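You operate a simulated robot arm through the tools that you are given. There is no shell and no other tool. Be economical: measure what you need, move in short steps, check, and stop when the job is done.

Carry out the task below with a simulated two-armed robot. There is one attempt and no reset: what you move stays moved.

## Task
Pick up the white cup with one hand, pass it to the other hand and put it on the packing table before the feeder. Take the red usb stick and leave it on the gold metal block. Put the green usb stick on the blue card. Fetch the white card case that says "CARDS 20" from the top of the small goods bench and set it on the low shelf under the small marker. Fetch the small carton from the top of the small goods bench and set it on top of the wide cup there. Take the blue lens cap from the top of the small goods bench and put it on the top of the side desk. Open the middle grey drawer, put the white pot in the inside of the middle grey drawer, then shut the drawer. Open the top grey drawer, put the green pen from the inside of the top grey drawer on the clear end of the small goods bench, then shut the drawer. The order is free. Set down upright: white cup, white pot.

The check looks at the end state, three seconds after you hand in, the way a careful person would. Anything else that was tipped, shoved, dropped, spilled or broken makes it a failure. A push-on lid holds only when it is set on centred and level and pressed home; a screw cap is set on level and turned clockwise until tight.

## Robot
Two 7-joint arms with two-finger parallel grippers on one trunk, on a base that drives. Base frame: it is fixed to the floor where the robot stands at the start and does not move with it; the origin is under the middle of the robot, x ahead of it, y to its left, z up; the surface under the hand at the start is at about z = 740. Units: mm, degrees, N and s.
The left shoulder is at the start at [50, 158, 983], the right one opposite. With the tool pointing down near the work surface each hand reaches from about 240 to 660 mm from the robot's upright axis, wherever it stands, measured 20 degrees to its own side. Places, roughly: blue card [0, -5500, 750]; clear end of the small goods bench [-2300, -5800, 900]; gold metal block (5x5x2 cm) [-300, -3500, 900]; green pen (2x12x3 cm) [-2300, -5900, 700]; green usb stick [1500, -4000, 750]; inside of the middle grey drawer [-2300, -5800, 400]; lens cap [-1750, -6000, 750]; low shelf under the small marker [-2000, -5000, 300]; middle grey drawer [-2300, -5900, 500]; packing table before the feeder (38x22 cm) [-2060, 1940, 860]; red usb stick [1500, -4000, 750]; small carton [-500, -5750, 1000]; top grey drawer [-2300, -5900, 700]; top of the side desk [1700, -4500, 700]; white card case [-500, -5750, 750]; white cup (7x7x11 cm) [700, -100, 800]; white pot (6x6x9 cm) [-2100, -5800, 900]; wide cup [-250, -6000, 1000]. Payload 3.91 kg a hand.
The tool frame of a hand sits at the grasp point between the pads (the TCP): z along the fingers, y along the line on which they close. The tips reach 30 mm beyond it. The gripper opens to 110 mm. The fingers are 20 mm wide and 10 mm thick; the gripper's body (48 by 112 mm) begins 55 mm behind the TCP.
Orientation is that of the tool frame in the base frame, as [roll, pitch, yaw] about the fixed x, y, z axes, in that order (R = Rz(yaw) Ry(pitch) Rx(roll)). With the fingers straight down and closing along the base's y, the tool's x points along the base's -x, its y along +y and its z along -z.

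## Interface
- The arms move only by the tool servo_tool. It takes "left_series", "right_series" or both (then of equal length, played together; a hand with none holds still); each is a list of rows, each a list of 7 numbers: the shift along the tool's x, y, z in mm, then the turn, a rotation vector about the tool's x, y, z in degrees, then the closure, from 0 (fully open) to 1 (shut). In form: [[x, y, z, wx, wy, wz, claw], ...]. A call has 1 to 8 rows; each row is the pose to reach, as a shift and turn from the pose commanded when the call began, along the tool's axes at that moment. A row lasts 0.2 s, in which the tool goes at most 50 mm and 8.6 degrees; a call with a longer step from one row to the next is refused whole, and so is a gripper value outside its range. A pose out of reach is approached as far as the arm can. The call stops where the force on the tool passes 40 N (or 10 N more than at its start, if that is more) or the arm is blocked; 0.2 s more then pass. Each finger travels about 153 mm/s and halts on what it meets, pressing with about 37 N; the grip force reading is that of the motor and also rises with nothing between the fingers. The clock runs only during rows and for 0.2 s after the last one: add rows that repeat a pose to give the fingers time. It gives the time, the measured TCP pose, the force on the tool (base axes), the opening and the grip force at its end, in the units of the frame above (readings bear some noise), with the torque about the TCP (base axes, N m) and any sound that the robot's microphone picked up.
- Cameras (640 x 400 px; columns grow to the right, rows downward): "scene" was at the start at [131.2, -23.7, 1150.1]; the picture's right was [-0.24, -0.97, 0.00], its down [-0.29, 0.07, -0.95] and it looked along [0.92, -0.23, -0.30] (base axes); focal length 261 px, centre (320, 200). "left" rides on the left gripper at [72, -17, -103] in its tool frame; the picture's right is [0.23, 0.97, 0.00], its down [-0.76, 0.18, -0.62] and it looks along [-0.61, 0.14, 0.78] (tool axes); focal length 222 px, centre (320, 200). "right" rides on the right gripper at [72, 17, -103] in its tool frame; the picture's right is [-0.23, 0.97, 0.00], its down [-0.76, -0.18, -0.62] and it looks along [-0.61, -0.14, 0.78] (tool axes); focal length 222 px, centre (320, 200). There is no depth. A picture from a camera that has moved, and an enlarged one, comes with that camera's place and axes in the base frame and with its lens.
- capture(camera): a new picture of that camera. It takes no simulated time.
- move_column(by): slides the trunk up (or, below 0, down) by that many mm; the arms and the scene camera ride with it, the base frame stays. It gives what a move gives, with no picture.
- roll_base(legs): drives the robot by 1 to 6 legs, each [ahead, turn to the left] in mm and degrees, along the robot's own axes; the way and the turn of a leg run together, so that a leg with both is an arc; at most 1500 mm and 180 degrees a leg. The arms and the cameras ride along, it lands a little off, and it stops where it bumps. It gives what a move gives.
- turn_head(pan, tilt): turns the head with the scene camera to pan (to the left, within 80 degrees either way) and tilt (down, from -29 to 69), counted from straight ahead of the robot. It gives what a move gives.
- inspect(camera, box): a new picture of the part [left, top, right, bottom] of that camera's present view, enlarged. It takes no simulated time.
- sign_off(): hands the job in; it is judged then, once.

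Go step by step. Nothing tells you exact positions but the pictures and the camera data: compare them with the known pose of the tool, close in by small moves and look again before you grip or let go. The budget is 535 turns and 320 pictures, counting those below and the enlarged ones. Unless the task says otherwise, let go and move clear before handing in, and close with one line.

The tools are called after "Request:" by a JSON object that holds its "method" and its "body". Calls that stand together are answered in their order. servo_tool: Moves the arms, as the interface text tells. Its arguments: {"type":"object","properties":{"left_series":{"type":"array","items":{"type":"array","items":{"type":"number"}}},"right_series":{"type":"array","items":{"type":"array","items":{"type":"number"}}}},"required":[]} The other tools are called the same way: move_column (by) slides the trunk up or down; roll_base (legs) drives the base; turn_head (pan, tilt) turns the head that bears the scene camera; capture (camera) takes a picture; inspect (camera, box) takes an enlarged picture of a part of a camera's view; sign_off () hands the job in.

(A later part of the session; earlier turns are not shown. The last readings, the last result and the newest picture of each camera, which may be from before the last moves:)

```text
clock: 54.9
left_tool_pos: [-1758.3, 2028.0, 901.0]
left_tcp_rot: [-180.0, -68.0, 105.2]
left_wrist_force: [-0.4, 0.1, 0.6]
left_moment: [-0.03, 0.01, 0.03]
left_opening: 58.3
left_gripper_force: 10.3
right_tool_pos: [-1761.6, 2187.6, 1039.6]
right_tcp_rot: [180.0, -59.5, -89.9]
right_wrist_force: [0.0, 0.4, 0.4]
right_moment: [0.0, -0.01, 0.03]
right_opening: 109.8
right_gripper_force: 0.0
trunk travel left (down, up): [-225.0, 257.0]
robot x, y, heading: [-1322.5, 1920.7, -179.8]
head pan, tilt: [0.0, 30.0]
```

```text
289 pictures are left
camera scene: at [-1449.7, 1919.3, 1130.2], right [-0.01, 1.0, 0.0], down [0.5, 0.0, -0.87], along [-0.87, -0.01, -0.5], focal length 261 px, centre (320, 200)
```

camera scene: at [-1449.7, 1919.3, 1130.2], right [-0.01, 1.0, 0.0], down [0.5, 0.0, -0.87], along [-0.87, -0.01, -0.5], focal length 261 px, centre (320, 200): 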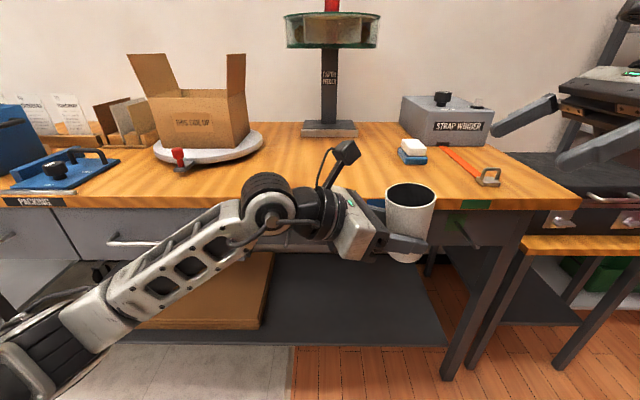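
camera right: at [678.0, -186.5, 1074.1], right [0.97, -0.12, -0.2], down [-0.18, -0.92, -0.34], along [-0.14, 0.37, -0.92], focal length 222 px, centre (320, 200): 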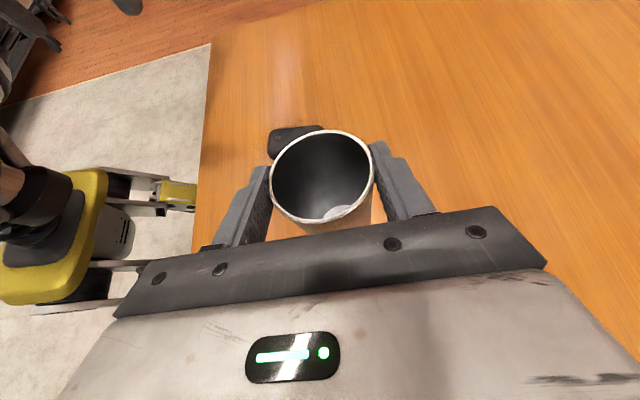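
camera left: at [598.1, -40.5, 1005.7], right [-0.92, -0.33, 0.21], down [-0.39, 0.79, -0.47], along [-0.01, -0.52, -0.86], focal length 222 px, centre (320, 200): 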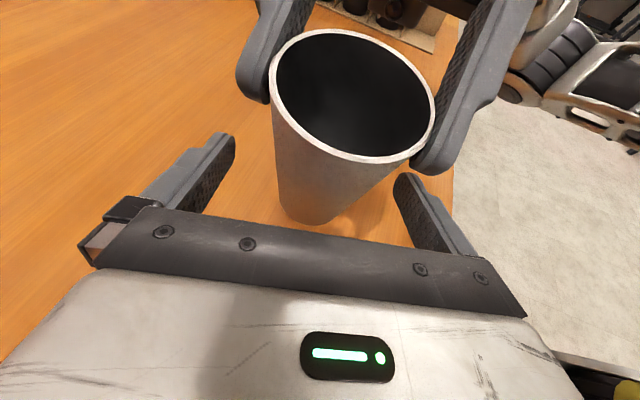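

The feeder stands at column 330, with the free packing area in front of it (centre about [-2060, 1940, 860]). The left elbow hangs low, so I raise the trunk and come closer before reaching down.

Request:
{"method": "move_column", "body": {"by": 220}}

Request:
{"method": "roll_base", "body": {"legs": [[200, 0]]}}

Request:
{"method": "turn_head", "body": {"pan": 0, "tilt": 50}}

Request:
{"method": "capture", "body": {"camera": "scene"}}

```text
clock: 57.2
left_tool_pos: [-1759.1, 2028.1, 1121.2]
left_tcp_rot: [-179.9, -68.0, 105.1]
left_wrist_force: [0.6, -0.2, -1.9]
left_moment: [-0.01, 0.02, 0.0]
left_opening: 58.1
left_gripper_force: 10.0
right_tool_pos: [-1761.8, 2189.5, 1259.0]
right_tcp_rot: [-179.9, -59.5, -89.9]
right_wrist_force: [-0.2, 0.2, -0.8]
right_moment: [0.02, 0.02, 0.01]
right_opening: 110.2
right_gripper_force: 0.0
trunk travel left (down, up): [-445.0, 37.0]
robot x, y, heading: [-1319.2, 1920.4, -179.7]
head pan, tilt: [0.0, 30.0]
```

```text
clock: 58.9
left_tool_pos: [-1964.0, 2026.4, 1120.5]
left_tcp_rot: [179.9, -68.0, 105.3]
left_wrist_force: [-0.2, 0.1, -1.8]
left_moment: [-0.01, -0.02, 0.0]
left_opening: 58.6
left_gripper_force: 9.8
right_tool_pos: [-1966.7, 2187.2, 1259.0]
right_tcp_rot: [-179.9, -59.5, -89.9]
right_wrist_force: [-0.1, 0.3, 0.4]
right_moment: [-0.04, 0.0, 0.02]
right_opening: 110.2
right_gripper_force: 0.0
trunk travel left (down, up): [-445.0, 37.0]
robot x, y, heading: [-1527.4, 1918.0, -179.7]
head pan, tilt: [0.0, 30.0]
```

```text
clock: 59.7
left_tool_pos: [-1963.9, 2027.6, 1120.4]
left_tcp_rot: [-179.9, -68.0, 105.2]
left_wrist_force: [-0.2, 0.3, -0.9]
left_moment: [0.01, 0.02, 0.0]
left_opening: 58.1
left_gripper_force: 9.9
right_tool_pos: [-1966.2, 2187.8, 1260.3]
right_tcp_rot: [180.0, -59.5, -89.9]
right_wrist_force: [0.1, 1.5, 0.3]
right_moment: [-0.01, 0.0, 0.01]
right_opening: 110.0
right_gripper_force: 0.1
trunk travel left (down, up): [-445.0, 37.0]
robot x, y, heading: [-1523.8, 1919.4, -179.4]
head pan, tilt: [0.0, 50.0]
```

```text
288 pictures are left
camera scene: at [-1640.5, 1918.1, 1320.7], right [-0.01, 1.0, 0.0], down [0.77, 0.0, -0.64], along [-0.64, 0.0, -0.77], focal length 261 px, centre (320, 200)
```

scene: 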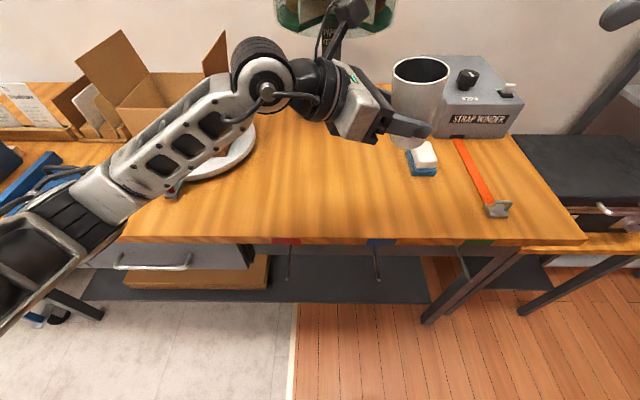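

The packing zone is free at about (331, 188) in the picture. I move the left hand over it and down to about 35 mm above the bench, slowly.

Request:
{"method": "servo_tool", "body": {"left_series": [[-24, -13, 2, 0, 0, 0, 1], [-47, -25, 3, 0, 0, 0, 1], [-71, -37, 5, 0, 0, 0, 1], [-94, -50, 7, 0, 0, 0, 1], [-118, -62, 9, 0, 0, 0, 1], [-142, -75, 10, 0, 0, 0, 1], [-165, -87, 12, 0, 0, 0, 1], [-188.7, -99.7, 13.8, 0, 0, 0, 1]]}}

Request:
{"method": "capture", "body": {"camera": "scene"}}

Request:
{"method": "capture", "body": {"camera": "left"}}

```text
clock: 61.5
left_tool_pos: [-2045.3, 1943.6, 942.5]
left_tcp_rot: [180.0, -68.0, 105.1]
left_wrist_force: [1.8, 0.4, -1.1]
left_moment: [-0.01, -0.02, 0.0]
left_opening: 58.2
left_gripper_force: 10.4
right_tool_pos: [-1965.6, 2187.6, 1260.1]
right_tcp_rot: [-180.0, -59.5, -89.9]
right_wrist_force: [0.2, 0.2, -0.5]
right_moment: [0.02, 0.01, 0.0]
right_opening: 109.9
right_gripper_force: 0.1
trunk travel left (down, up): [-445.0, 37.0]
robot x, y, heading: [-1521.4, 1921.1, -179.8]
head pan, tilt: [0.0, 50.0]
```

```text
287 pictures are left
camera scene: at [-1640.6, 1918.0, 1320.6], right [-0.01, 1.0, 0.0], down [0.77, 0.0, -0.64], along [-0.64, 0.0, -0.77], focal length 261 px, centre (320, 200)
```

scene: 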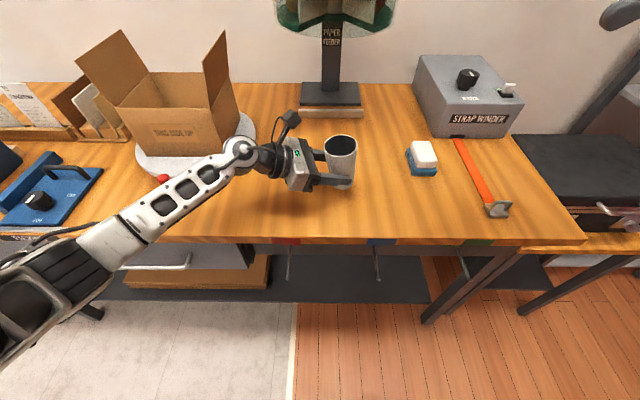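

```text
286 pictures are left
camera left: at [-2043.0, 1872.5, 1046.8], right [0.92, 0.34, 0.21], down [0.4, -0.79, -0.47], along [0.01, 0.52, -0.86], focal length 222 px, centre (320, 200)
```

left: 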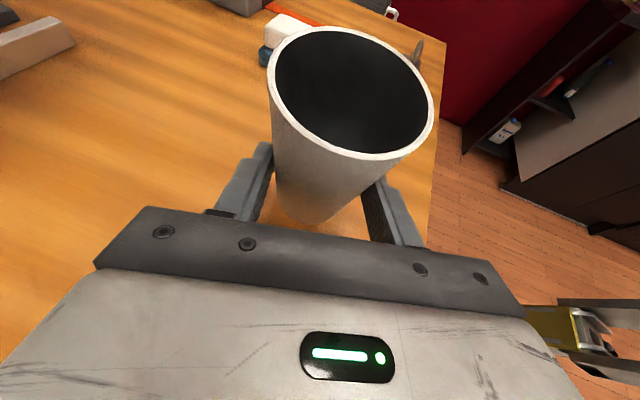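

The cup is over the zone in front of the feeder and clear of the scale. I lower it in small steps until it touches.

Request:
{"method": "servo_tool", "body": {"left_series": [[-9.3, 0, 3.8, 0, 0, 0, 1], [-18.5, 0, 7.5, 0, 0, 0, 1], [-25, 0, 10.1, 0, 0, 0, 1], [-29.7, 0, 12, 0, 0, 0, 1]]}}

Request:
{"method": "inspect", "body": {"camera": "scene", "box": [250, 100, 420, 220]}}

```text
clock: 62.5
left_tool_pos: [-2044.6, 1944.7, 909.3]
left_tcp_rot: [-179.9, -68.0, 105.2]
left_wrist_force: [-0.3, -0.7, -0.8]
left_moment: [-0.04, 0.01, 0.0]
left_opening: 58.1
left_gripper_force: 10.3
right_tool_pos: [-1965.0, 2187.2, 1258.4]
right_tcp_rot: [-180.0, -59.5, -90.0]
right_wrist_force: [-0.4, 0.7, 0.3]
right_moment: [0.01, 0.02, 0.0]
right_opening: 109.7
right_gripper_force: 0.1
trunk travel left (down, up): [-445.0, 37.0]
robot x, y, heading: [-1523.2, 1919.7, -179.7]
head pan, tilt: [0.0, 50.0]
```

```text
3.33 times, centred on (335, 160) of scene
camera zoom: at [-1640.4, 1918.1, 1320.6], right [-0.01, 1.0, 0.0], down [0.77, 0.0, -0.64], along [-0.64, 0.0, -0.77], focal length 871 px, centre (270, 333)
```

zoom: 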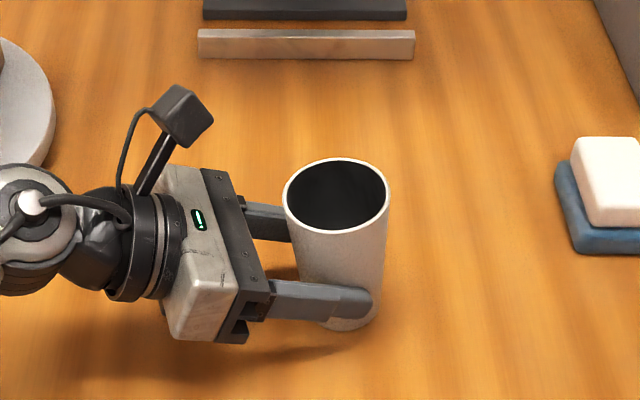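

Request:
{"method": "servo_tool", "body": {"left_series": [[-1.9, 0, 0.8, 0, 0, 0, 1], [-3.7, 0, 1.5, 0, 0, 0, 1], [-3.7, 0, 1.5, 0, 0, 0, 1]]}}

Request:
{"method": "inspect", "body": {"camera": "scene", "box": [250, 100, 420, 220]}}

```text
clock: 63.3
left_tool_pos: [-2044.0, 1945.0, 905.6]
left_tcp_rot: [-179.8, -68.1, 105.0]
left_wrist_force: [-1.2, 1.6, 5.1]
left_moment: [0.05, 0.08, -0.01]
left_opening: 58.3
left_gripper_force: 9.6
right_tool_pos: [-1965.7, 2187.4, 1259.9]
right_tcp_rot: [179.9, -59.4, -89.9]
right_wrist_force: [0.8, 0.0, 0.3]
right_moment: [0.0, 0.01, -0.06]
right_opening: 110.0
right_gripper_force: 0.0
trunk travel left (down, up): [-445.0, 37.0]
robot x, y, heading: [-1525.1, 1916.2, -179.5]
head pan, tilt: [0.0, 50.0]
```

```text
3.33 times, centred on (335, 160) of scene
camera zoom: at [-1640.0, 1918.2, 1320.7], right [-0.01, 1.0, 0.0], down [0.77, 0.0, -0.64], along [-0.64, 0.0, -0.77], focal length 871 px, centre (270, 333)
```

zoom: 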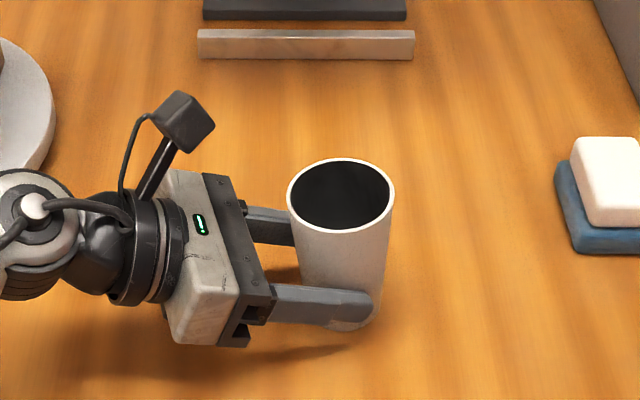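

It touches down with 5 N. I release gently and back the fingers out along their axis.

Request:
{"method": "servo_tool", "body": {"left_series": [[0, 0, 0, 0, 0, 0, 0.4], [0, 0, 0, 0, 0, 0, 0.2], [0, 0, 0, 0, 0, 0, 0], [0, 0, 0, 0, 0, 0, 0], [0, 0, -20, 0, 0, 0, 0], [0, 0, -50, 0, 0, 0, 0], [0, 0, -90, 0, 0, 0, 0]]}}

Request:
{"method": "inspect", "body": {"camera": "scene", "box": [250, 100, 420, 220]}}

```text
clock: 64.9
left_tool_pos: [-2021.1, 1864.4, 936.4]
left_tcp_rot: [-180.0, -68.0, 105.1]
left_wrist_force: [-0.1, -0.4, 0.2]
left_moment: [0.01, 0.01, -0.01]
left_opening: 110.0
left_gripper_force: 0.0
right_tool_pos: [-1966.6, 2187.2, 1259.8]
right_tcp_rot: [-179.9, -59.5, -89.7]
right_wrist_force: [-0.6, 0.2, 0.5]
right_moment: [-0.02, 0.02, -0.02]
right_opening: 110.2
right_gripper_force: 0.1
trunk travel left (down, up): [-445.0, 37.0]
robot x, y, heading: [-1523.0, 1919.9, -179.8]
head pan, tilt: [0.0, 50.0]
```

```text
3.33 times, centred on (335, 160) of scene
camera zoom: at [-1640.0, 1917.6, 1320.7], right [-0.01, 1.0, 0.0], down [0.77, 0.01, -0.64], along [-0.64, 0.0, -0.77], focal length 871 px, centre (270, 333)
```

zoom: 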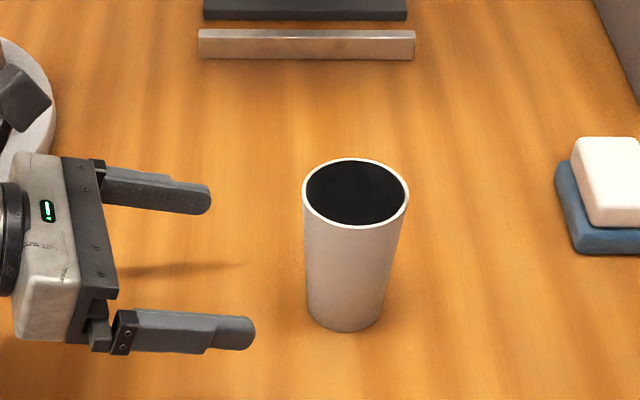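

Cup stands upright on the packing table. I raise the left hand, back off, and bring both hands back to pointing down.

Request:
{"method": "servo_tool", "body": {"left_series": [[37, 0, -15, 0, 0, 0, 0], [74, 0, -30, 0, 0, 0, 0], [111, 0, -45, 0, 0, 0, 0], [140, 0, -57, 0, 0, 0, 0]]}}

Request:
{"method": "roll_base", "body": {"legs": [[-550, 0]]}}

Request:
{"method": "servo_tool", "body": {"left_series": [[0, 0, 0, 0, -8.5, 0, 0], [0, 0, 0, 0, -17, 0, 0], [0, 0, 0, 0, -25.5, 0, 0], [0, 0, 0, 0, -34, 0, 0], [0, 0, 0, 0, -42.5, 0, 0], [0, 0, 0, 0, -51, 0, 0], [0, 0, 0, 0, -59.5, 0, 0], [0, 0, 0, 0, -68, 0, 0]], "right_series": [[0, 0, 0, 0, -8.5, 0, 0], [0, 0, 0, 0, -17, 0, 0], [0, 0, 0, 0, -25.5, 0, 0], [0, 0, 0, 0, -34, 0, 0], [0, 0, 0, 0, -42.5, 0, 0], [0, 0, 0, 0, -51, 0, 0], [0, 0, 0, 0, -59.5, 0, 0], [0, 0, 0, 0, -59.5, 0, 0]]}}

Request:
{"method": "servo_tool", "body": {"left_series": [[0, 0, 0, 0, 0, 8.5, 0], [0, 0, 0, 0, 0, 17, 0], [0, 0, 0, 0, 0, 25.5, 0], [0, 0, 0, 0, 0, 34, 0], [0, 0, 0, 0, 0, 42.5, 0], [0, 0, 0, 0, 0, 51, 0], [0, 0, 0, 0, 0, 59.5, 0], [0, 0, 0, 0, 0, 68, 0]], "right_series": [[0, 0, 0, 0, 0, -8.5, 0], [0, 0, 0, 0, 0, -17, 0], [0, 0, 0, 0, 0, -25.5, 0], [0, 0, 0, 0, 0, -34, 0], [0, 0, 0, 0, 0, -42.5, 0], [0, 0, 0, 0, 0, -51, 0], [0, 0, 0, 0, 0, -59.5, 0], [0, 0, 0, 0, 0, -68, 0]]}}

Request:
{"method": "servo_tool", "body": {"left_series": [[0, 0, 0, 0, 0, 7, 0]], "right_series": [[0, 0, 0, 0, 0, -8, 0]]}}

Request:
{"method": "capture", "body": {"camera": "scene"}}

```text
clock: 65.9
left_tool_pos: [-2021.1, 1864.5, 1090.9]
left_tcp_rot: [-179.9, -68.1, 105.0]
left_wrist_force: [1.1, 0.3, -0.1]
left_moment: [0.01, -0.03, -0.02]
left_opening: 110.5
left_gripper_force: 0.1
right_tool_pos: [-1965.1, 2187.5, 1260.1]
right_tcp_rot: [-179.9, -59.5, -89.9]
right_wrist_force: [-0.6, 0.0, 0.2]
right_moment: [-0.02, 0.03, 0.0]
right_opening: 110.0
right_gripper_force: 0.1
trunk travel left (down, up): [-445.0, 37.0]
robot x, y, heading: [-1524.6, 1920.5, -179.9]
head pan, tilt: [0.0, 50.0]
```

```text
clock: 69.1
left_tool_pos: [-1455.7, 1863.5, 1089.4]
left_tcp_rot: [-179.8, -68.0, 105.9]
left_wrist_force: [0.0, 0.6, 0.2]
left_moment: [-0.03, -0.04, 0.05]
left_opening: 110.1
left_gripper_force: 0.0
right_tool_pos: [-1406.4, 2187.6, 1259.5]
right_tcp_rot: [-179.9, -59.6, -88.8]
right_wrist_force: [0.0, -0.3, 0.0]
right_moment: [-0.01, -0.03, 0.01]
right_opening: 110.1
right_gripper_force: 0.0
trunk travel left (down, up): [-445.0, 37.0]
robot x, y, heading: [-960.8, 1925.7, -178.7]
head pan, tilt: [0.0, 50.0]
```

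```text
clock: 70.9
left_tool_pos: [-1456.5, 1864.4, 1089.8]
left_tcp_rot: [-179.9, 0.1, 106.3]
left_wrist_force: [0.0, 0.0, -0.4]
left_moment: [-0.03, 0.03, 0.01]
left_opening: 110.1
left_gripper_force: 0.1
right_tool_pos: [-1406.0, 2188.8, 1259.1]
right_tcp_rot: [180.0, 0.0, -88.9]
right_wrist_force: [0.8, 0.8, -0.4]
right_moment: [-0.03, -0.02, 0.01]
right_opening: 110.2
right_gripper_force: 0.1
trunk travel left (down, up): [-445.0, 37.0]
robot x, y, heading: [-961.5, 1927.3, -178.9]
head pan, tilt: [0.0, 50.0]
```

```text
clock: 72.7
left_tool_pos: [-1456.0, 1862.8, 1089.9]
left_tcp_rot: [180.0, 0.0, 38.0]
left_wrist_force: [0.1, 0.3, 0.3]
left_moment: [0.01, 0.0, 0.02]
left_opening: 109.6
left_gripper_force: 0.0
right_tool_pos: [-1407.2, 2187.4, 1258.9]
right_tcp_rot: [180.0, 0.0, -20.7]
right_wrist_force: [-0.6, -0.2, 0.2]
right_moment: [0.01, 0.0, 0.02]
right_opening: 110.1
right_gripper_force: 0.1
trunk travel left (down, up): [-445.0, 37.0]
robot x, y, heading: [-960.6, 1927.3, -178.5]
head pan, tilt: [0.0, 50.0]
```

```text
clock: 73.1
left_tool_pos: [-1455.8, 1864.7, 1090.0]
left_tcp_rot: [180.0, 0.1, 31.1]
left_wrist_force: [-0.1, -0.3, -0.8]
left_moment: [0.02, 0.0, 0.01]
left_opening: 110.0
left_gripper_force: 0.0
right_tool_pos: [-1406.2, 2188.3, 1258.5]
right_tcp_rot: [-179.9, 0.0, -12.7]
right_wrist_force: [0.6, 0.0, -0.3]
right_moment: [-0.02, 0.0, -0.04]
right_opening: 110.2
right_gripper_force: 0.1
trunk travel left (down, up): [-445.0, 37.0]
robot x, y, heading: [-957.8, 1926.2, -178.5]
head pan, tilt: [0.0, 50.0]
```

```text
282 pictures are left
camera scene: at [-1076.5, 1924.3, 1320.6], right [-0.02, 1.0, 0.0], down [0.77, 0.02, -0.64], along [-0.64, -0.01, -0.77], focal length 261 px, centre (320, 200)
```

scene: 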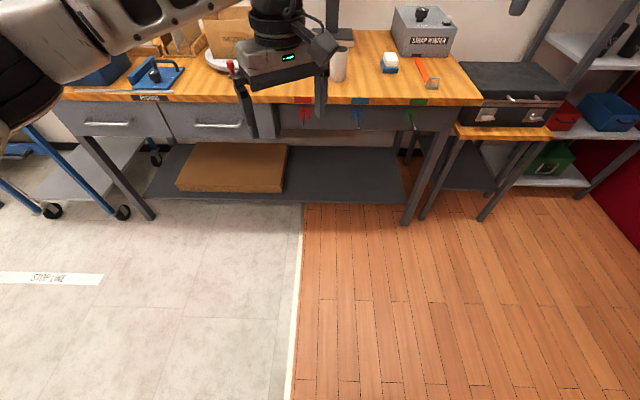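

I straighten the hands and turn toward the far part of the room (−y) to see the way.

Request:
{"method": "servo_tool", "body": {"left_series": [[0, 0, 0, 0, 0, 7.5, 0], [0, 0, 0, 0, 0, 15, 0], [0, 0, 0, 0, 0, 22.5, 0], [0, 0, 0, 0, 0, 30, 0]], "right_series": [[0, 0, 0, 0, 0, -7, 0], [0, 0, 0, 0, 0, -14, 0], [0, 0, 0, 0, 0, -14, 0], [0, 0, 0, 0, 0, -14, 0]]}}

Request:
{"method": "roll_base", "body": {"legs": [[0, 88.5]]}}

Request:
{"method": "turn_head", "body": {"pan": 0, "tilt": 20}}

Request:
{"method": "capture", "body": {"camera": "scene"}}

```text
clock: 74.1
left_tool_pos: [-1456.1, 1863.5, 1088.9]
left_tcp_rot: [180.0, -0.1, 1.0]
left_wrist_force: [-1.2, 0.3, -1.0]
left_moment: [0.05, -0.03, -0.03]
left_opening: 109.8
left_gripper_force: 0.1
right_tool_pos: [-1405.6, 2189.4, 1258.8]
right_tcp_rot: [180.0, -0.1, 1.0]
right_wrist_force: [0.8, -0.8, 0.2]
right_moment: [0.01, -0.01, -0.01]
right_opening: 110.1
right_gripper_force: 0.0
trunk travel left (down, up): [-445.0, 37.0]
robot x, y, heading: [-956.5, 1928.2, -178.7]
head pan, tilt: [0.0, 50.0]
```

```text
clock: 78.3
left_tool_pos: [-895.3, 1432.1, 1089.4]
left_tcp_rot: [-180.0, 0.0, 91.4]
left_wrist_force: [0.5, 0.2, 0.5]
left_moment: [0.01, -0.03, 0.01]
left_opening: 110.1
left_gripper_force: 0.1
right_tool_pos: [-1218.7, 1480.8, 1259.9]
right_tcp_rot: [179.9, 0.0, 91.3]
right_wrist_force: [-0.7, 0.4, 0.0]
right_moment: [0.01, -0.01, -0.03]
right_opening: 109.8
right_gripper_force: 0.0
trunk travel left (down, up): [-445.0, 37.0]
robot x, y, heading: [-962.9, 1926.7, -88.5]
head pan, tilt: [0.0, 50.0]
```

```text
clock: 79.3
left_tool_pos: [-893.8, 1431.6, 1089.9]
left_tcp_rot: [180.0, 0.0, 91.3]
left_wrist_force: [0.3, 0.5, 0.3]
left_moment: [0.03, 0.0, -0.01]
left_opening: 110.0
left_gripper_force: 0.0
right_tool_pos: [-1219.7, 1481.1, 1260.2]
right_tcp_rot: [179.9, -0.1, 91.3]
right_wrist_force: [-0.1, -0.2, 0.0]
right_moment: [-0.01, -0.03, -0.01]
right_opening: 110.1
right_gripper_force: 0.1
trunk travel left (down, up): [-445.0, 37.0]
robot x, y, heading: [-963.5, 1928.0, -88.6]
head pan, tilt: [0.0, 20.0]
```

```text
281 pictures are left
camera scene: at [-956.0, 1793.9, 1366.1], right [-1.0, -0.03, 0.0], down [-0.01, 0.34, -0.94], along [0.02, -0.94, -0.34], focal length 261 px, centre (320, 200)
```

scene: 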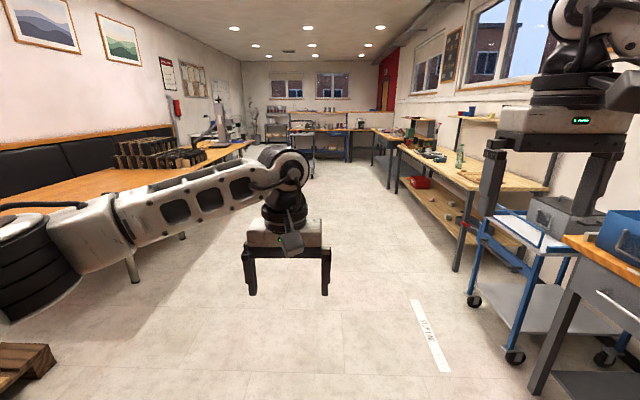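

The corridor ahead is clear. I drive 3 m along it, with the trunk lowered again, and look at the far benches.

Request:
{"method": "roll_base", "body": {"legs": [[0, -1.4], [1500, 0], [1500, 0]]}}

Request:
{"method": "turn_head", "body": {"pan": 0, "tilt": 20}}

Request:
{"method": "capture", "body": {"camera": "scene"}}

Request:
{"method": "inspect", "body": {"camera": "scene", "box": [200, 80, 460, 240]}}

```text
clock: 94.3
left_tool_pos: [-873.7, -1616.1, 1089.9]
left_tcp_rot: [180.0, 0.0, 90.5]
left_wrist_force: [0.8, 0.2, 0.7]
left_moment: [-0.03, 0.02, -0.01]
left_opening: 110.0
left_gripper_force: 0.0
right_tool_pos: [-1198.4, -1561.8, 1258.8]
right_tcp_rot: [-180.0, 0.0, 90.6]
right_wrist_force: [0.0, 1.0, 0.6]
right_moment: [0.02, -0.01, -0.04]
right_opening: 109.9
right_gripper_force: 0.1
trunk travel left (down, up): [-445.0, 37.0]
robot x, y, heading: [-932.3, -1121.1, -89.1]
head pan, tilt: [0.0, 20.0]
```

```text
clock: 94.9
left_tool_pos: [-874.7, -1616.2, 1090.4]
left_tcp_rot: [180.0, 0.0, 90.6]
left_wrist_force: [-0.2, 0.4, -0.1]
left_moment: [-0.03, 0.0, -0.05]
left_opening: 110.2
left_gripper_force: 0.0
right_tool_pos: [-1196.8, -1561.4, 1260.1]
right_tcp_rot: [-180.0, 0.0, 90.6]
right_wrist_force: [0.7, -0.1, 0.0]
right_moment: [0.0, 0.02, 0.0]
right_opening: 110.0
right_gripper_force: 0.0
trunk travel left (down, up): [-445.0, 37.0]
robot x, y, heading: [-930.3, -1115.0, -89.1]
head pan, tilt: [0.0, 20.0]
```

```text
280 pictures are left
camera scene: at [-930.5, -1252.0, 1366.2], right [-1.0, -0.01, 0.0], down [0.0, 0.34, -0.94], along [0.01, -0.94, -0.34], focal length 261 px, centre (320, 200)
```

scene: 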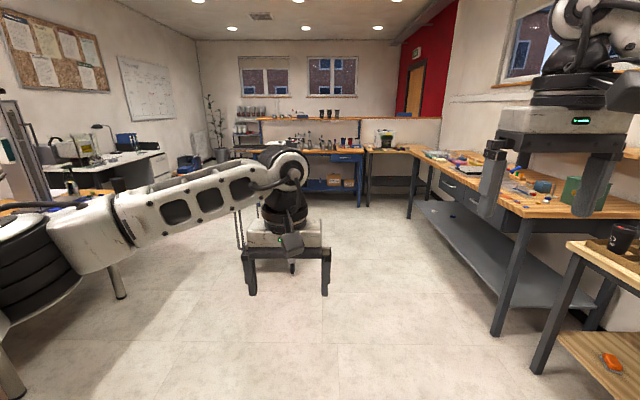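

```text
2.46 times, centred on (330, 160) of scene
camera zoom: at [-930.5, -1252.0, 1366.2], right [-1.0, -0.01, 0.0], down [0.0, 0.34, -0.94], along [0.01, -0.94, -0.34], focal length 643 px, centre (295, 298)
```

zoom: 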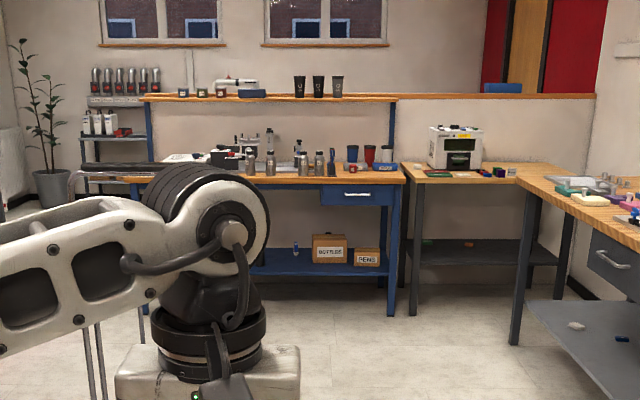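

Ahead are the blue small-goods bench at the back, the grey bench with drawers on the right, and the desk on the left. I go on 1.4 m, lower the trunk and look left and ahead.

Request:
{"method": "roll_base", "body": {"legs": [[1200, 0]]}}

Request:
{"method": "turn_head", "body": {"pan": 40, "tilt": 20}}

Request:
{"method": "capture", "body": {"camera": "scene"}}

Request:
{"method": "turn_head", "body": {"pan": -20, "tilt": 20}}

Request:
{"method": "capture", "body": {"camera": "scene"}}

```text
clock: 101.1
left_tool_pos: [-816.7, -2826.4, 1088.4]
left_tcp_rot: [180.0, 0.1, 92.8]
left_wrist_force: [-0.8, 1.0, -1.4]
left_moment: [0.03, 0.0, 0.0]
left_opening: 109.9
left_gripper_force: 0.1
right_tool_pos: [-1143.8, -2785.1, 1259.8]
right_tcp_rot: [-180.0, 0.0, 92.8]
right_wrist_force: [-0.7, -0.3, -0.2]
right_moment: [0.03, 0.0, 0.02]
right_opening: 110.1
right_gripper_force: 0.1
trunk travel left (down, up): [-445.0, 37.0]
robot x, y, heading: [-895.5, -2332.7, -87.3]
head pan, tilt: [0.0, 20.0]
```

```text
clock: 102.1
left_tool_pos: [-816.5, -2825.1, 1089.0]
left_tcp_rot: [180.0, 0.0, 92.8]
left_wrist_force: [0.0, 0.0, 0.5]
left_moment: [-0.04, 0.0, 0.02]
left_opening: 109.8
left_gripper_force: 0.1
right_tool_pos: [-1143.2, -2785.3, 1259.9]
right_tcp_rot: [-180.0, 0.0, 92.6]
right_wrist_force: [-0.6, -0.2, -0.6]
right_moment: [-0.02, 0.0, -0.02]
right_opening: 110.2
right_gripper_force: 0.1
trunk travel left (down, up): [-445.0, 37.0]
robot x, y, heading: [-894.2, -2333.6, -87.0]
head pan, tilt: [40.0, 20.0]
```

```text
278 pictures are left
camera scene: at [-828.7, -2441.0, 1366.2], right [-0.73, -0.68, 0.0], down [-0.23, 0.25, -0.94], along [0.64, -0.69, -0.34], focal length 261 px, centre (320, 200)
```

scene: 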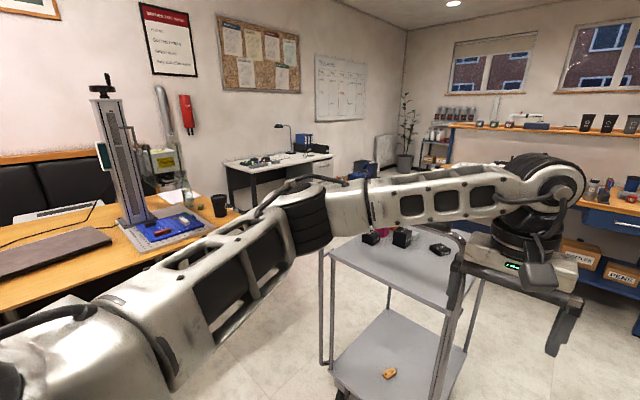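

```text
clock: 103.4
left_tool_pos: [-817.4, -2825.6, 1090.8]
left_tcp_rot: [-179.9, 0.0, 92.7]
left_wrist_force: [-0.4, 0.4, -0.9]
left_moment: [0.01, -0.01, 0.02]
left_opening: 110.0
left_gripper_force: 0.1
right_tool_pos: [-1143.4, -2784.8, 1259.9]
right_tcp_rot: [179.9, 0.0, 92.8]
right_wrist_force: [0.3, -0.7, -0.8]
right_moment: [0.03, -0.02, 0.03]
right_opening: 110.0
right_gripper_force: 0.0
trunk travel left (down, up): [-445.0, 37.0]
robot x, y, heading: [-897.3, -2333.3, -87.2]
head pan, tilt: [-20.0, 20.0]
```

```text
277 pictures are left
camera scene: at [-919.3, -2461.7, 1366.2], right [-0.96, 0.29, 0.0], down [0.1, 0.33, -0.94], along [-0.28, -0.9, -0.34], focal length 261 px, centre (320, 200)
```

scene: 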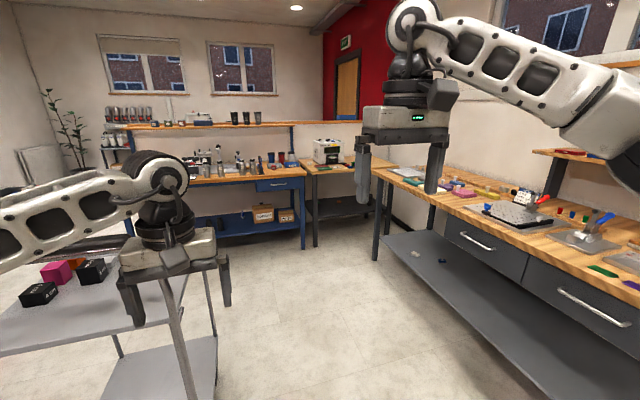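

A grey trolley stands at about [-700..0, -3030..-3900] (gold block area), and the usb desk is beyond it on the left. I go round the trolley on its right side and then face the desk.

Request:
{"method": "roll_base", "body": {"legs": [[0, -23.6], [713, 0], [0, 20.8], [1300, 0], [0, 90]]}}

Request:
{"method": "turn_head", "body": {"pan": 20, "tilt": 20}}

Request:
{"method": "capture", "body": {"camera": "scene"}}

Request:
{"method": "turn_head", "body": {"pan": -60, "tilt": 20}}

Request:
{"method": "capture", "body": {"camera": "scene"}}

```text
clock: 119.6
left_tool_pos: [-660.0, -4257.8, 1088.8]
left_tcp_rot: [179.9, 0.0, 178.3]
left_wrist_force: [-0.2, -0.6, 0.2]
left_moment: [0.0, 0.0, -0.02]
left_opening: 109.7
left_gripper_force: 0.0
right_tool_pos: [-726.0, -4579.3, 1260.5]
right_tcp_rot: [-179.9, 0.0, 178.4]
right_wrist_force: [0.2, -0.1, 0.0]
right_moment: [0.01, 0.01, 0.0]
right_opening: 110.1
right_gripper_force: 0.1
trunk travel left (down, up): [-445.0, 37.0]
robot x, y, heading: [-1161.9, -4298.2, -1.6]
head pan, tilt: [-20.0, 20.0]
```

```text
clock: 120.7
left_tool_pos: [-661.5, -4256.9, 1089.8]
left_tcp_rot: [180.0, 0.1, 178.5]
left_wrist_force: [0.5, 0.4, 0.4]
left_moment: [0.01, 0.01, -0.01]
left_opening: 110.2
left_gripper_force: 0.3
right_tool_pos: [-725.1, -4578.9, 1260.5]
right_tcp_rot: [-179.9, -0.1, 178.5]
right_wrist_force: [-0.6, -0.4, 0.5]
right_moment: [-0.03, 0.03, -0.02]
right_opening: 110.2
right_gripper_force: 0.1
trunk travel left (down, up): [-445.0, 37.0]
robot x, y, heading: [-1160.3, -4296.1, -1.4]
head pan, tilt: [20.0, 20.0]
```

```text
276 pictures are left
camera scene: at [-1030.4, -4271.0, 1366.2], right [0.32, -0.95, 0.0], down [-0.32, -0.11, -0.94], along [0.89, 0.3, -0.34], focal length 261 px, centre (320, 200)
```

scene: 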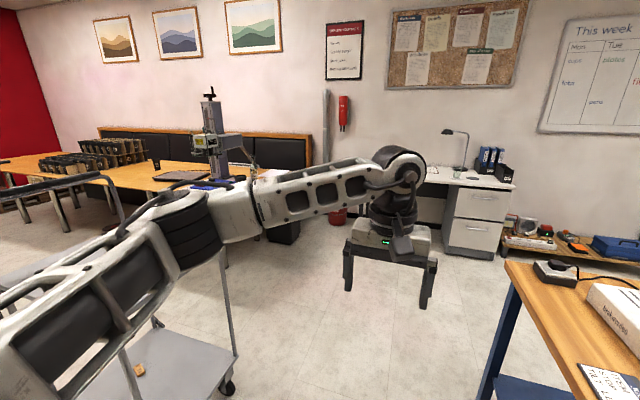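

```text
clock: 122.2
left_tool_pos: [-660.9, -4258.4, 1088.7]
left_tcp_rot: [-180.0, 0.0, 178.4]
left_wrist_force: [0.0, -0.1, 0.0]
left_moment: [0.0, -0.01, 0.01]
left_opening: 110.0
left_gripper_force: 0.1
right_tool_pos: [-725.5, -4580.5, 1260.5]
right_tcp_rot: [179.9, 0.0, 178.4]
right_wrist_force: [-0.5, -0.3, -0.2]
right_moment: [0.01, -0.01, 0.0]
right_opening: 110.1
right_gripper_force: 0.0
trunk travel left (down, up): [-445.0, 37.0]
robot x, y, heading: [-1159.1, -4300.2, -1.6]
head pan, tilt: [-60.0, 20.0]
```

```text
275 pictures are left
camera scene: at [-1074.0, -4382.4, 1366.2], right [-0.88, -0.48, 0.0], down [-0.16, 0.3, -0.94], along [0.45, -0.82, -0.34], focal length 261 px, centre (320, 200)
```

scene: 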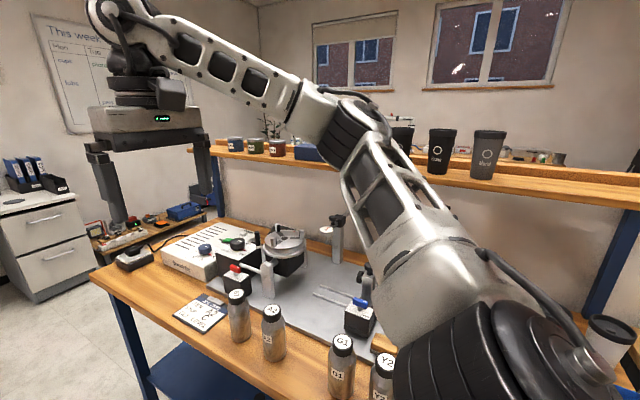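

The white side desk is at x≈1500, y -4300…-5000; the blue bench front is at y≈-4650 on my right. I drive through the gap between trolley and bench toward the desk.

Request:
{"method": "roll_base", "body": {"legs": [[0, 6.9], [1000, 0], [800, 0], [0, -5]]}}

Request:
{"method": "turn_head", "body": {"pan": -10, "tilt": 25}}

Request:
{"method": "capture", "body": {"camera": "scene"}}

```text
clock: 132.3
left_tool_pos: [1119.4, -4058.1, 1088.9]
left_tcp_rot: [180.0, -0.1, -179.5]
left_wrist_force: [0.2, -0.6, 0.0]
left_moment: [0.02, 0.01, 0.02]
left_opening: 109.9
left_gripper_force: 0.1
right_tool_pos: [1066.4, -4382.1, 1260.1]
right_tcp_rot: [180.0, 0.0, -179.5]
right_wrist_force: [-0.5, -0.8, -0.5]
right_moment: [0.01, 0.02, 0.02]
right_opening: 109.9
right_gripper_force: 0.1
trunk travel left (down, up): [-445.0, 37.0]
robot x, y, heading: [621.7, -4116.2, 0.7]
head pan, tilt: [-60.0, 20.0]
```

```text
clock: 133.5
left_tool_pos: [1119.7, -4058.1, 1088.8]
left_tcp_rot: [179.9, 0.0, -179.5]
left_wrist_force: [-0.7, -0.4, -0.9]
left_moment: [0.0, 0.03, -0.01]
left_opening: 110.0
left_gripper_force: 0.0
right_tool_pos: [1066.5, -4382.4, 1260.1]
right_tcp_rot: [179.9, 0.0, -179.5]
right_wrist_force: [-0.1, 0.2, 0.3]
right_moment: [0.03, 0.01, 0.0]
right_opening: 110.2
right_gripper_force: 0.1
trunk travel left (down, up): [-445.0, 37.0]
robot x, y, heading: [624.8, -4114.5, 0.7]
head pan, tilt: [-10.0, 25.0]
```

```text
274 pictures are left
camera scene: at [754.2, -4132.0, 1358.1], right [-0.16, -0.99, 0.0], down [-0.42, 0.07, -0.91], along [0.89, -0.15, -0.42], focal length 261 px, centre (320, 200)
```

scene: 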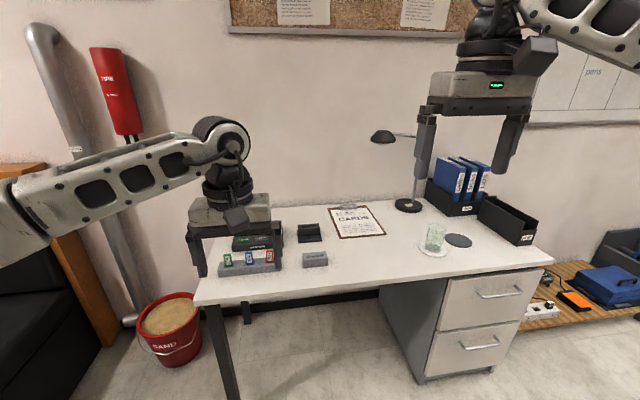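

The usb sticks (green, blue, red) sit in a holder at the left end of the desk. I zoom in on it.

Request:
{"method": "inspect", "body": {"camera": "scene", "box": [190, 200, 350, 300]}}

```text
4.00 times, centred on (270, 250) of scene
camera zoom: at [754.2, -4132.0, 1358.1], right [-0.16, -0.99, 0.0], down [-0.42, 0.07, -0.91], along [0.89, -0.15, -0.42], focal length 1045 px, centre (520, 0)
```

zoom: 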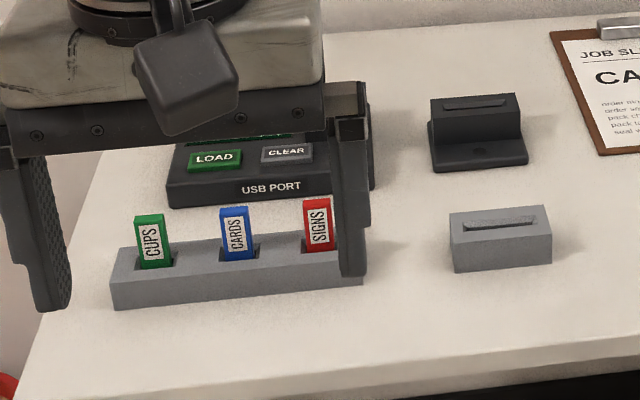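

Green is at about [1496, -3943] and red at [1500, -4079], sticking up from the holder; the desk front is x≈1412. I drive up so the left hand can take the green and the right hand the red.

Request:
{"method": "roll_base", "body": {"legs": [[0, 13], [430, 0], [0, -13.7]]}}

Request:
{"method": "turn_head", "body": {"pan": 0, "tilt": 50}}

Request:
{"method": "capture", "body": {"camera": "scene"}}

Request:
{"method": "capture", "body": {"camera": "left"}}

Request:
{"method": "capture", "body": {"camera": "right"}}

```text
clock: 137.8
left_tool_pos: [1537.0, -3954.8, 1089.7]
left_tcp_rot: [-180.0, 0.1, -179.5]
left_wrist_force: [-0.9, -0.8, 0.1]
left_moment: [0.0, -0.01, -0.02]
left_opening: 109.9
left_gripper_force: 0.0
right_tool_pos: [1484.3, -4277.4, 1259.9]
right_tcp_rot: [179.9, -0.1, -179.5]
right_wrist_force: [0.1, -0.6, 0.8]
right_moment: [0.02, -0.03, -0.02]
right_opening: 110.0
right_gripper_force: 0.0
trunk travel left (down, up): [-445.0, 37.0]
robot x, y, heading: [1037.7, -4010.1, 0.7]
head pan, tilt: [-10.0, 25.0]
```

```text
clock: 138.7
left_tool_pos: [1537.8, -3952.4, 1090.0]
left_tcp_rot: [179.9, 0.1, -179.6]
left_wrist_force: [0.4, 0.2, 0.1]
left_moment: [0.02, 0.04, 0.02]
left_opening: 110.1
left_gripper_force: 0.1
right_tool_pos: [1484.4, -4277.1, 1259.7]
right_tcp_rot: [179.9, 0.0, -179.7]
right_wrist_force: [-0.4, 1.1, 0.3]
right_moment: [0.01, 0.01, 0.01]
right_opening: 110.2
right_gripper_force: 0.0
trunk travel left (down, up): [-445.0, 37.0]
robot x, y, heading: [1038.4, -4013.3, 0.9]
head pan, tilt: [0.0, 50.0]
```

```text
272 pictures are left
camera scene: at [1158.6, -4011.0, 1320.7], right [0.01, -1.0, 0.0], down [-0.77, -0.01, -0.64], along [0.64, 0.01, -0.77], focal length 261 px, centre (320, 200)
```

scene: 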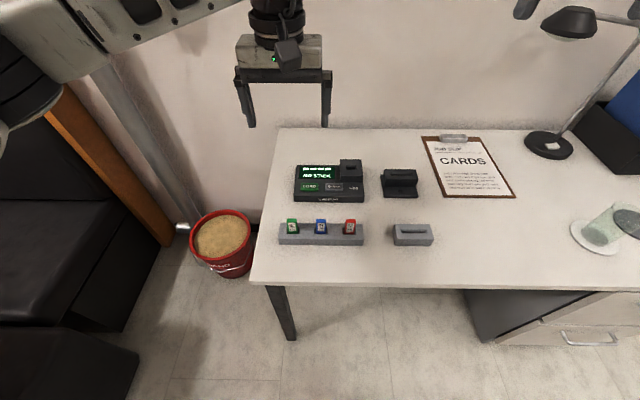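

```text
271 pictures are left
camera left: at [1465.6, -3971.0, 1191.8], right [-0.24, 0.97, 0.0], down [0.76, 0.18, 0.62], along [0.61, 0.15, -0.78], focal length 222 px, centre (320, 200)
```

left: 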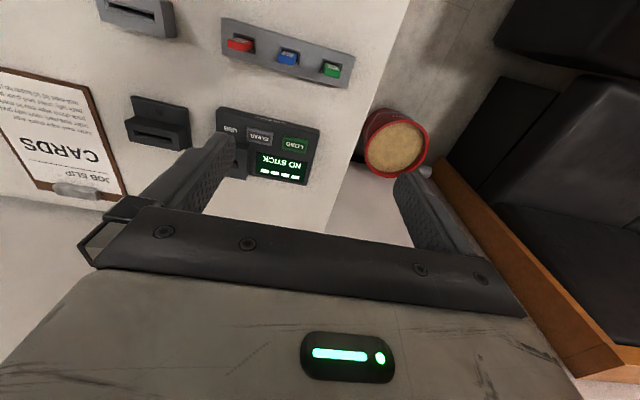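

```text
270 pictures are left
camera right: at [1412.0, -4260.7, 1362.7], right [0.22, 0.98, 0.0], down [0.76, -0.17, 0.62], along [0.61, -0.14, -0.78], focal length 222 px, centre (320, 200)
```

right: 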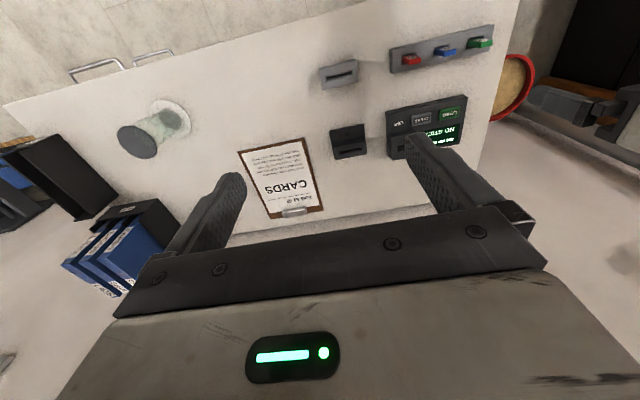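

Triangulating: green stick top at [1519, -3937, 783], red at [1521, -4078, 783]. I lower the left hand above the green one with the fingers half open and check.

Request:
{"method": "servo_tool", "body": {"left_series": [[4, 4, 45, 0, 0, 0, 0.2], [9, 8, 90, 0, 0, 0, 0.45], [14, 12, 135, 0, 0, 0, 0.45], [18, 15.5, 180, 0, 0, 0, 0.45], [18, 15.5, 225, 0, 0, 0, 0.45]]}}

Request:
{"method": "capture", "body": {"camera": "left"}}

Request:
{"method": "inspect", "body": {"camera": "scene", "box": [240, 140, 400, 250]}}

```text
clock: 139.9
left_tool_pos: [1519.3, -3936.6, 864.5]
left_tcp_rot: [179.9, 0.0, -179.5]
left_wrist_force: [-0.1, -0.1, 0.2]
left_moment: [0.02, 0.0, -0.04]
left_opening: 60.6
left_gripper_force: 0.1
right_tool_pos: [1484.3, -4277.0, 1260.1]
right_tcp_rot: [-179.9, 0.0, -179.6]
right_wrist_force: [0.6, 1.3, -0.5]
right_moment: [0.0, 0.01, -0.01]
right_opening: 109.9
right_gripper_force: 0.0
trunk travel left (down, up): [-445.0, 37.0]
robot x, y, heading: [1040.2, -4011.7, 0.7]
head pan, tilt: [0.0, 50.0]
```

```text
269 pictures are left
camera left: at [1447.2, -3955.8, 966.3], right [-0.24, 0.97, 0.0], down [0.76, 0.18, 0.62], along [0.61, 0.15, -0.78], focal length 222 px, centre (320, 200)
```

left: 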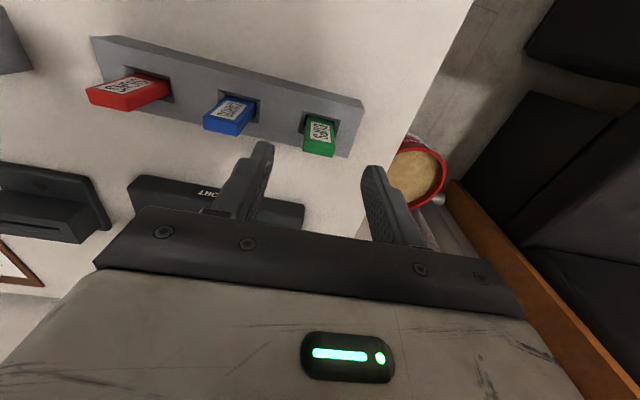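

```text
3.64 times, centred on (320, 195) of scene
camera zoom: at [1158.8, -4011.0, 1320.6], right [0.01, -1.0, 0.0], down [-0.77, -0.01, -0.64], along [0.64, 0.01, -0.77], focal length 950 px, centre (320, 218)
```

zoom: 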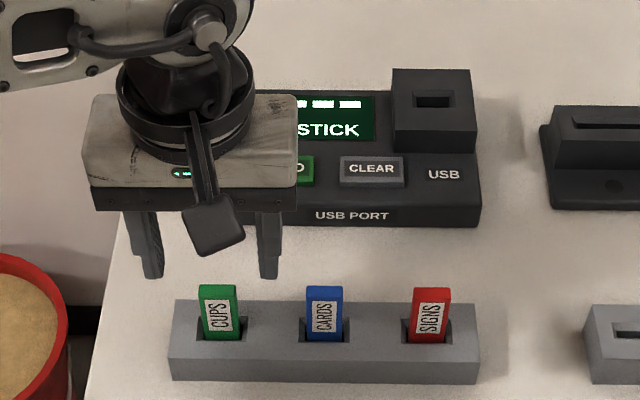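

The stick's top is at about [1521, -3938, 803]. I take it by its upper 25 mm, so that it sticks out beyond the fingertips.

Request:
{"method": "servo_tool", "body": {"left_series": [[-1, -1, 30, 0, 0, 0, 0.45], [-2, -2, 54, 0, 0, 0, 0.45]]}}

Request:
{"method": "capture", "body": {"camera": "left"}}

Request:
{"method": "inspect", "body": {"camera": "scene", "box": [240, 140, 400, 250]}}

```text
clock: 140.5
left_tool_pos: [1522.6, -3940.0, 811.0]
left_tcp_rot: [180.0, 0.0, -179.5]
left_wrist_force: [-0.5, 0.4, 0.3]
left_moment: [0.02, 0.01, -0.02]
left_opening: 60.3
left_gripper_force: 0.0
right_tool_pos: [1482.4, -4276.8, 1260.4]
right_tcp_rot: [180.0, 0.1, -179.6]
right_wrist_force: [0.7, 0.1, 0.2]
right_moment: [-0.02, -0.02, 0.01]
right_opening: 110.2
right_gripper_force: 0.1
trunk travel left (down, up): [-445.0, 37.0]
robot x, y, heading: [1041.5, -4012.0, 0.6]
head pan, tilt: [0.0, 50.0]
```

```text
267 pictures are left
camera left: at [1449.3, -3958.6, 913.5], right [-0.24, 0.97, 0.0], down [0.76, 0.18, 0.62], along [0.61, 0.15, -0.78], focal length 222 px, centre (320, 200)
```

left: 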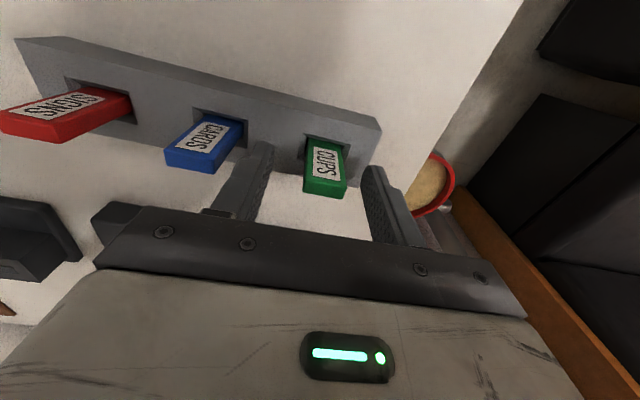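

```text
3.64 times, centred on (320, 195) of scene
camera zoom: at [1158.6, -4011.0, 1320.6], right [0.01, -1.0, 0.0], down [-0.77, -0.01, -0.64], along [0.64, 0.01, -0.77], focal length 950 px, centre (320, 218)
```

zoom: 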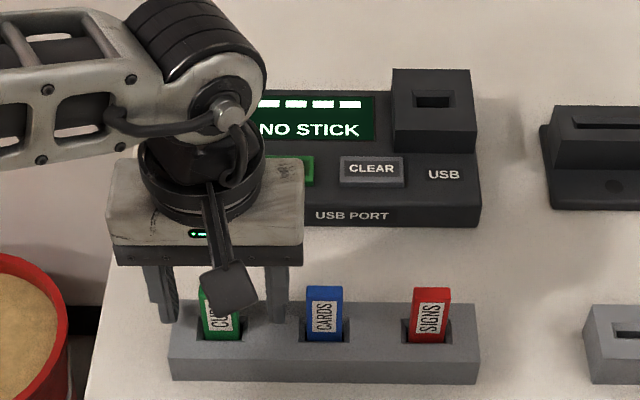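

The stick lies between the fingers, 3 mm off centre. I correct and close.

Request:
{"method": "servo_tool", "body": {"left_series": [[-3, 3, 2, 0, 0, 0, 0.45], [-3, 3, 2, 0, 0, 0, 0.7], [-3, 3, 2, 0, 0, 0, 1], [-3, 3, 2, 0, 0, 0, 1], [-3, 3, 2, 0, 0, 0, 1], [-3, 3, 2, 0, 0, 0, 1]]}}

Request:
{"method": "capture", "body": {"camera": "left"}}

```text
clock: 141.9
left_tool_pos: [1525.4, -3936.9, 809.7]
left_tcp_rot: [-180.0, 0.0, -179.5]
left_wrist_force: [0.0, -1.0, -0.8]
left_moment: [-0.05, -0.03, 0.0]
left_opening: 22.8
left_gripper_force: 37.1
right_tool_pos: [1483.7, -4278.2, 1260.5]
right_tcp_rot: [-179.9, 0.0, -179.5]
right_wrist_force: [-0.6, 0.0, 0.5]
right_moment: [0.0, 0.0, 0.0]
right_opening: 110.1
right_gripper_force: 0.0
trunk travel left (down, up): [-445.0, 37.0]
robot x, y, heading: [1044.2, -4010.1, 0.8]
head pan, tilt: [0.0, 50.0]
```

```text
265 pictures are left
camera left: at [1452.5, -3955.3, 912.3], right [-0.24, 0.97, 0.0], down [0.76, 0.18, 0.62], along [0.61, 0.15, -0.78], focal length 222 px, centre (320, 200)
```

left: 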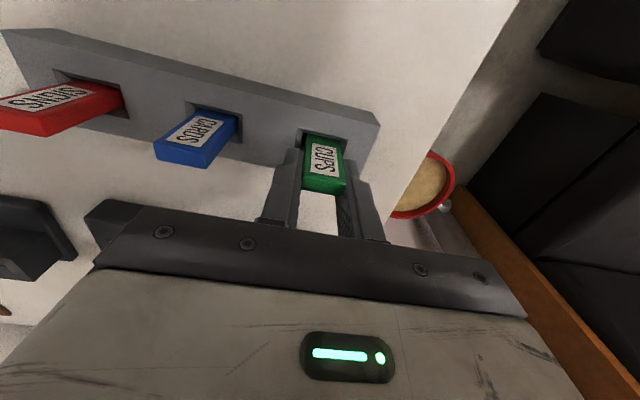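

Gripped at 22.8 mm. I pull it straight up.

Request:
{"method": "servo_tool", "body": {"left_series": [[0, 0, -8, 0, 0, 0, 1], [0, 0, -20, 0, 0, 0, 1], [0, 0, -40, 0, 0, 0, 1], [0, 0, -70, 0, 0, 0, 1], [0, 0, -110, 0, 0, 0, 1], [0, 0, -155, 0, 0, 0, 1], [0, 0, -200, 0, 0, 0, 1]]}}

Request:
{"method": "capture", "body": {"camera": "left"}}

```text
clock: 143.5
left_tool_pos: [1524.8, -3937.6, 1009.2]
left_tcp_rot: [180.0, 0.0, -179.5]
left_wrist_force: [0.6, -0.3, -0.1]
left_moment: [-0.02, -0.04, 0.0]
left_opening: 22.5
left_gripper_force: 37.0
right_tool_pos: [1483.6, -4277.4, 1260.3]
right_tcp_rot: [-180.0, 0.0, -179.5]
right_wrist_force: [-0.1, 0.1, 0.3]
right_moment: [0.0, 0.01, -0.04]
right_opening: 110.4
right_gripper_force: 0.1
trunk travel left (down, up): [-445.0, 37.0]
robot x, y, heading: [1043.0, -4014.2, 0.6]
head pan, tilt: [0.0, 50.0]
```

```text
264 pictures are left
camera left: at [1452.4, -3955.3, 1112.3], right [-0.24, 0.97, 0.0], down [0.76, 0.18, 0.62], along [0.61, 0.15, -0.78], focal length 222 px, centre (320, 200)
```

left: 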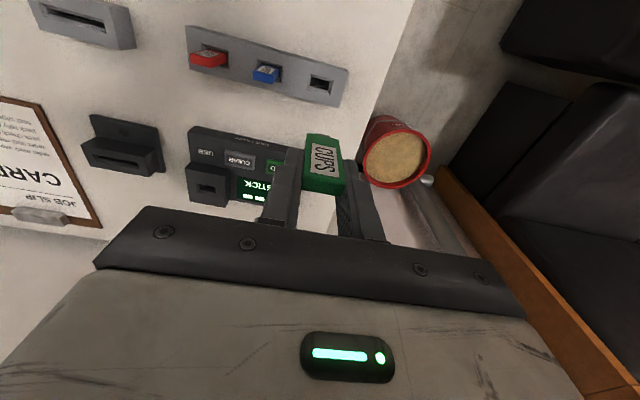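

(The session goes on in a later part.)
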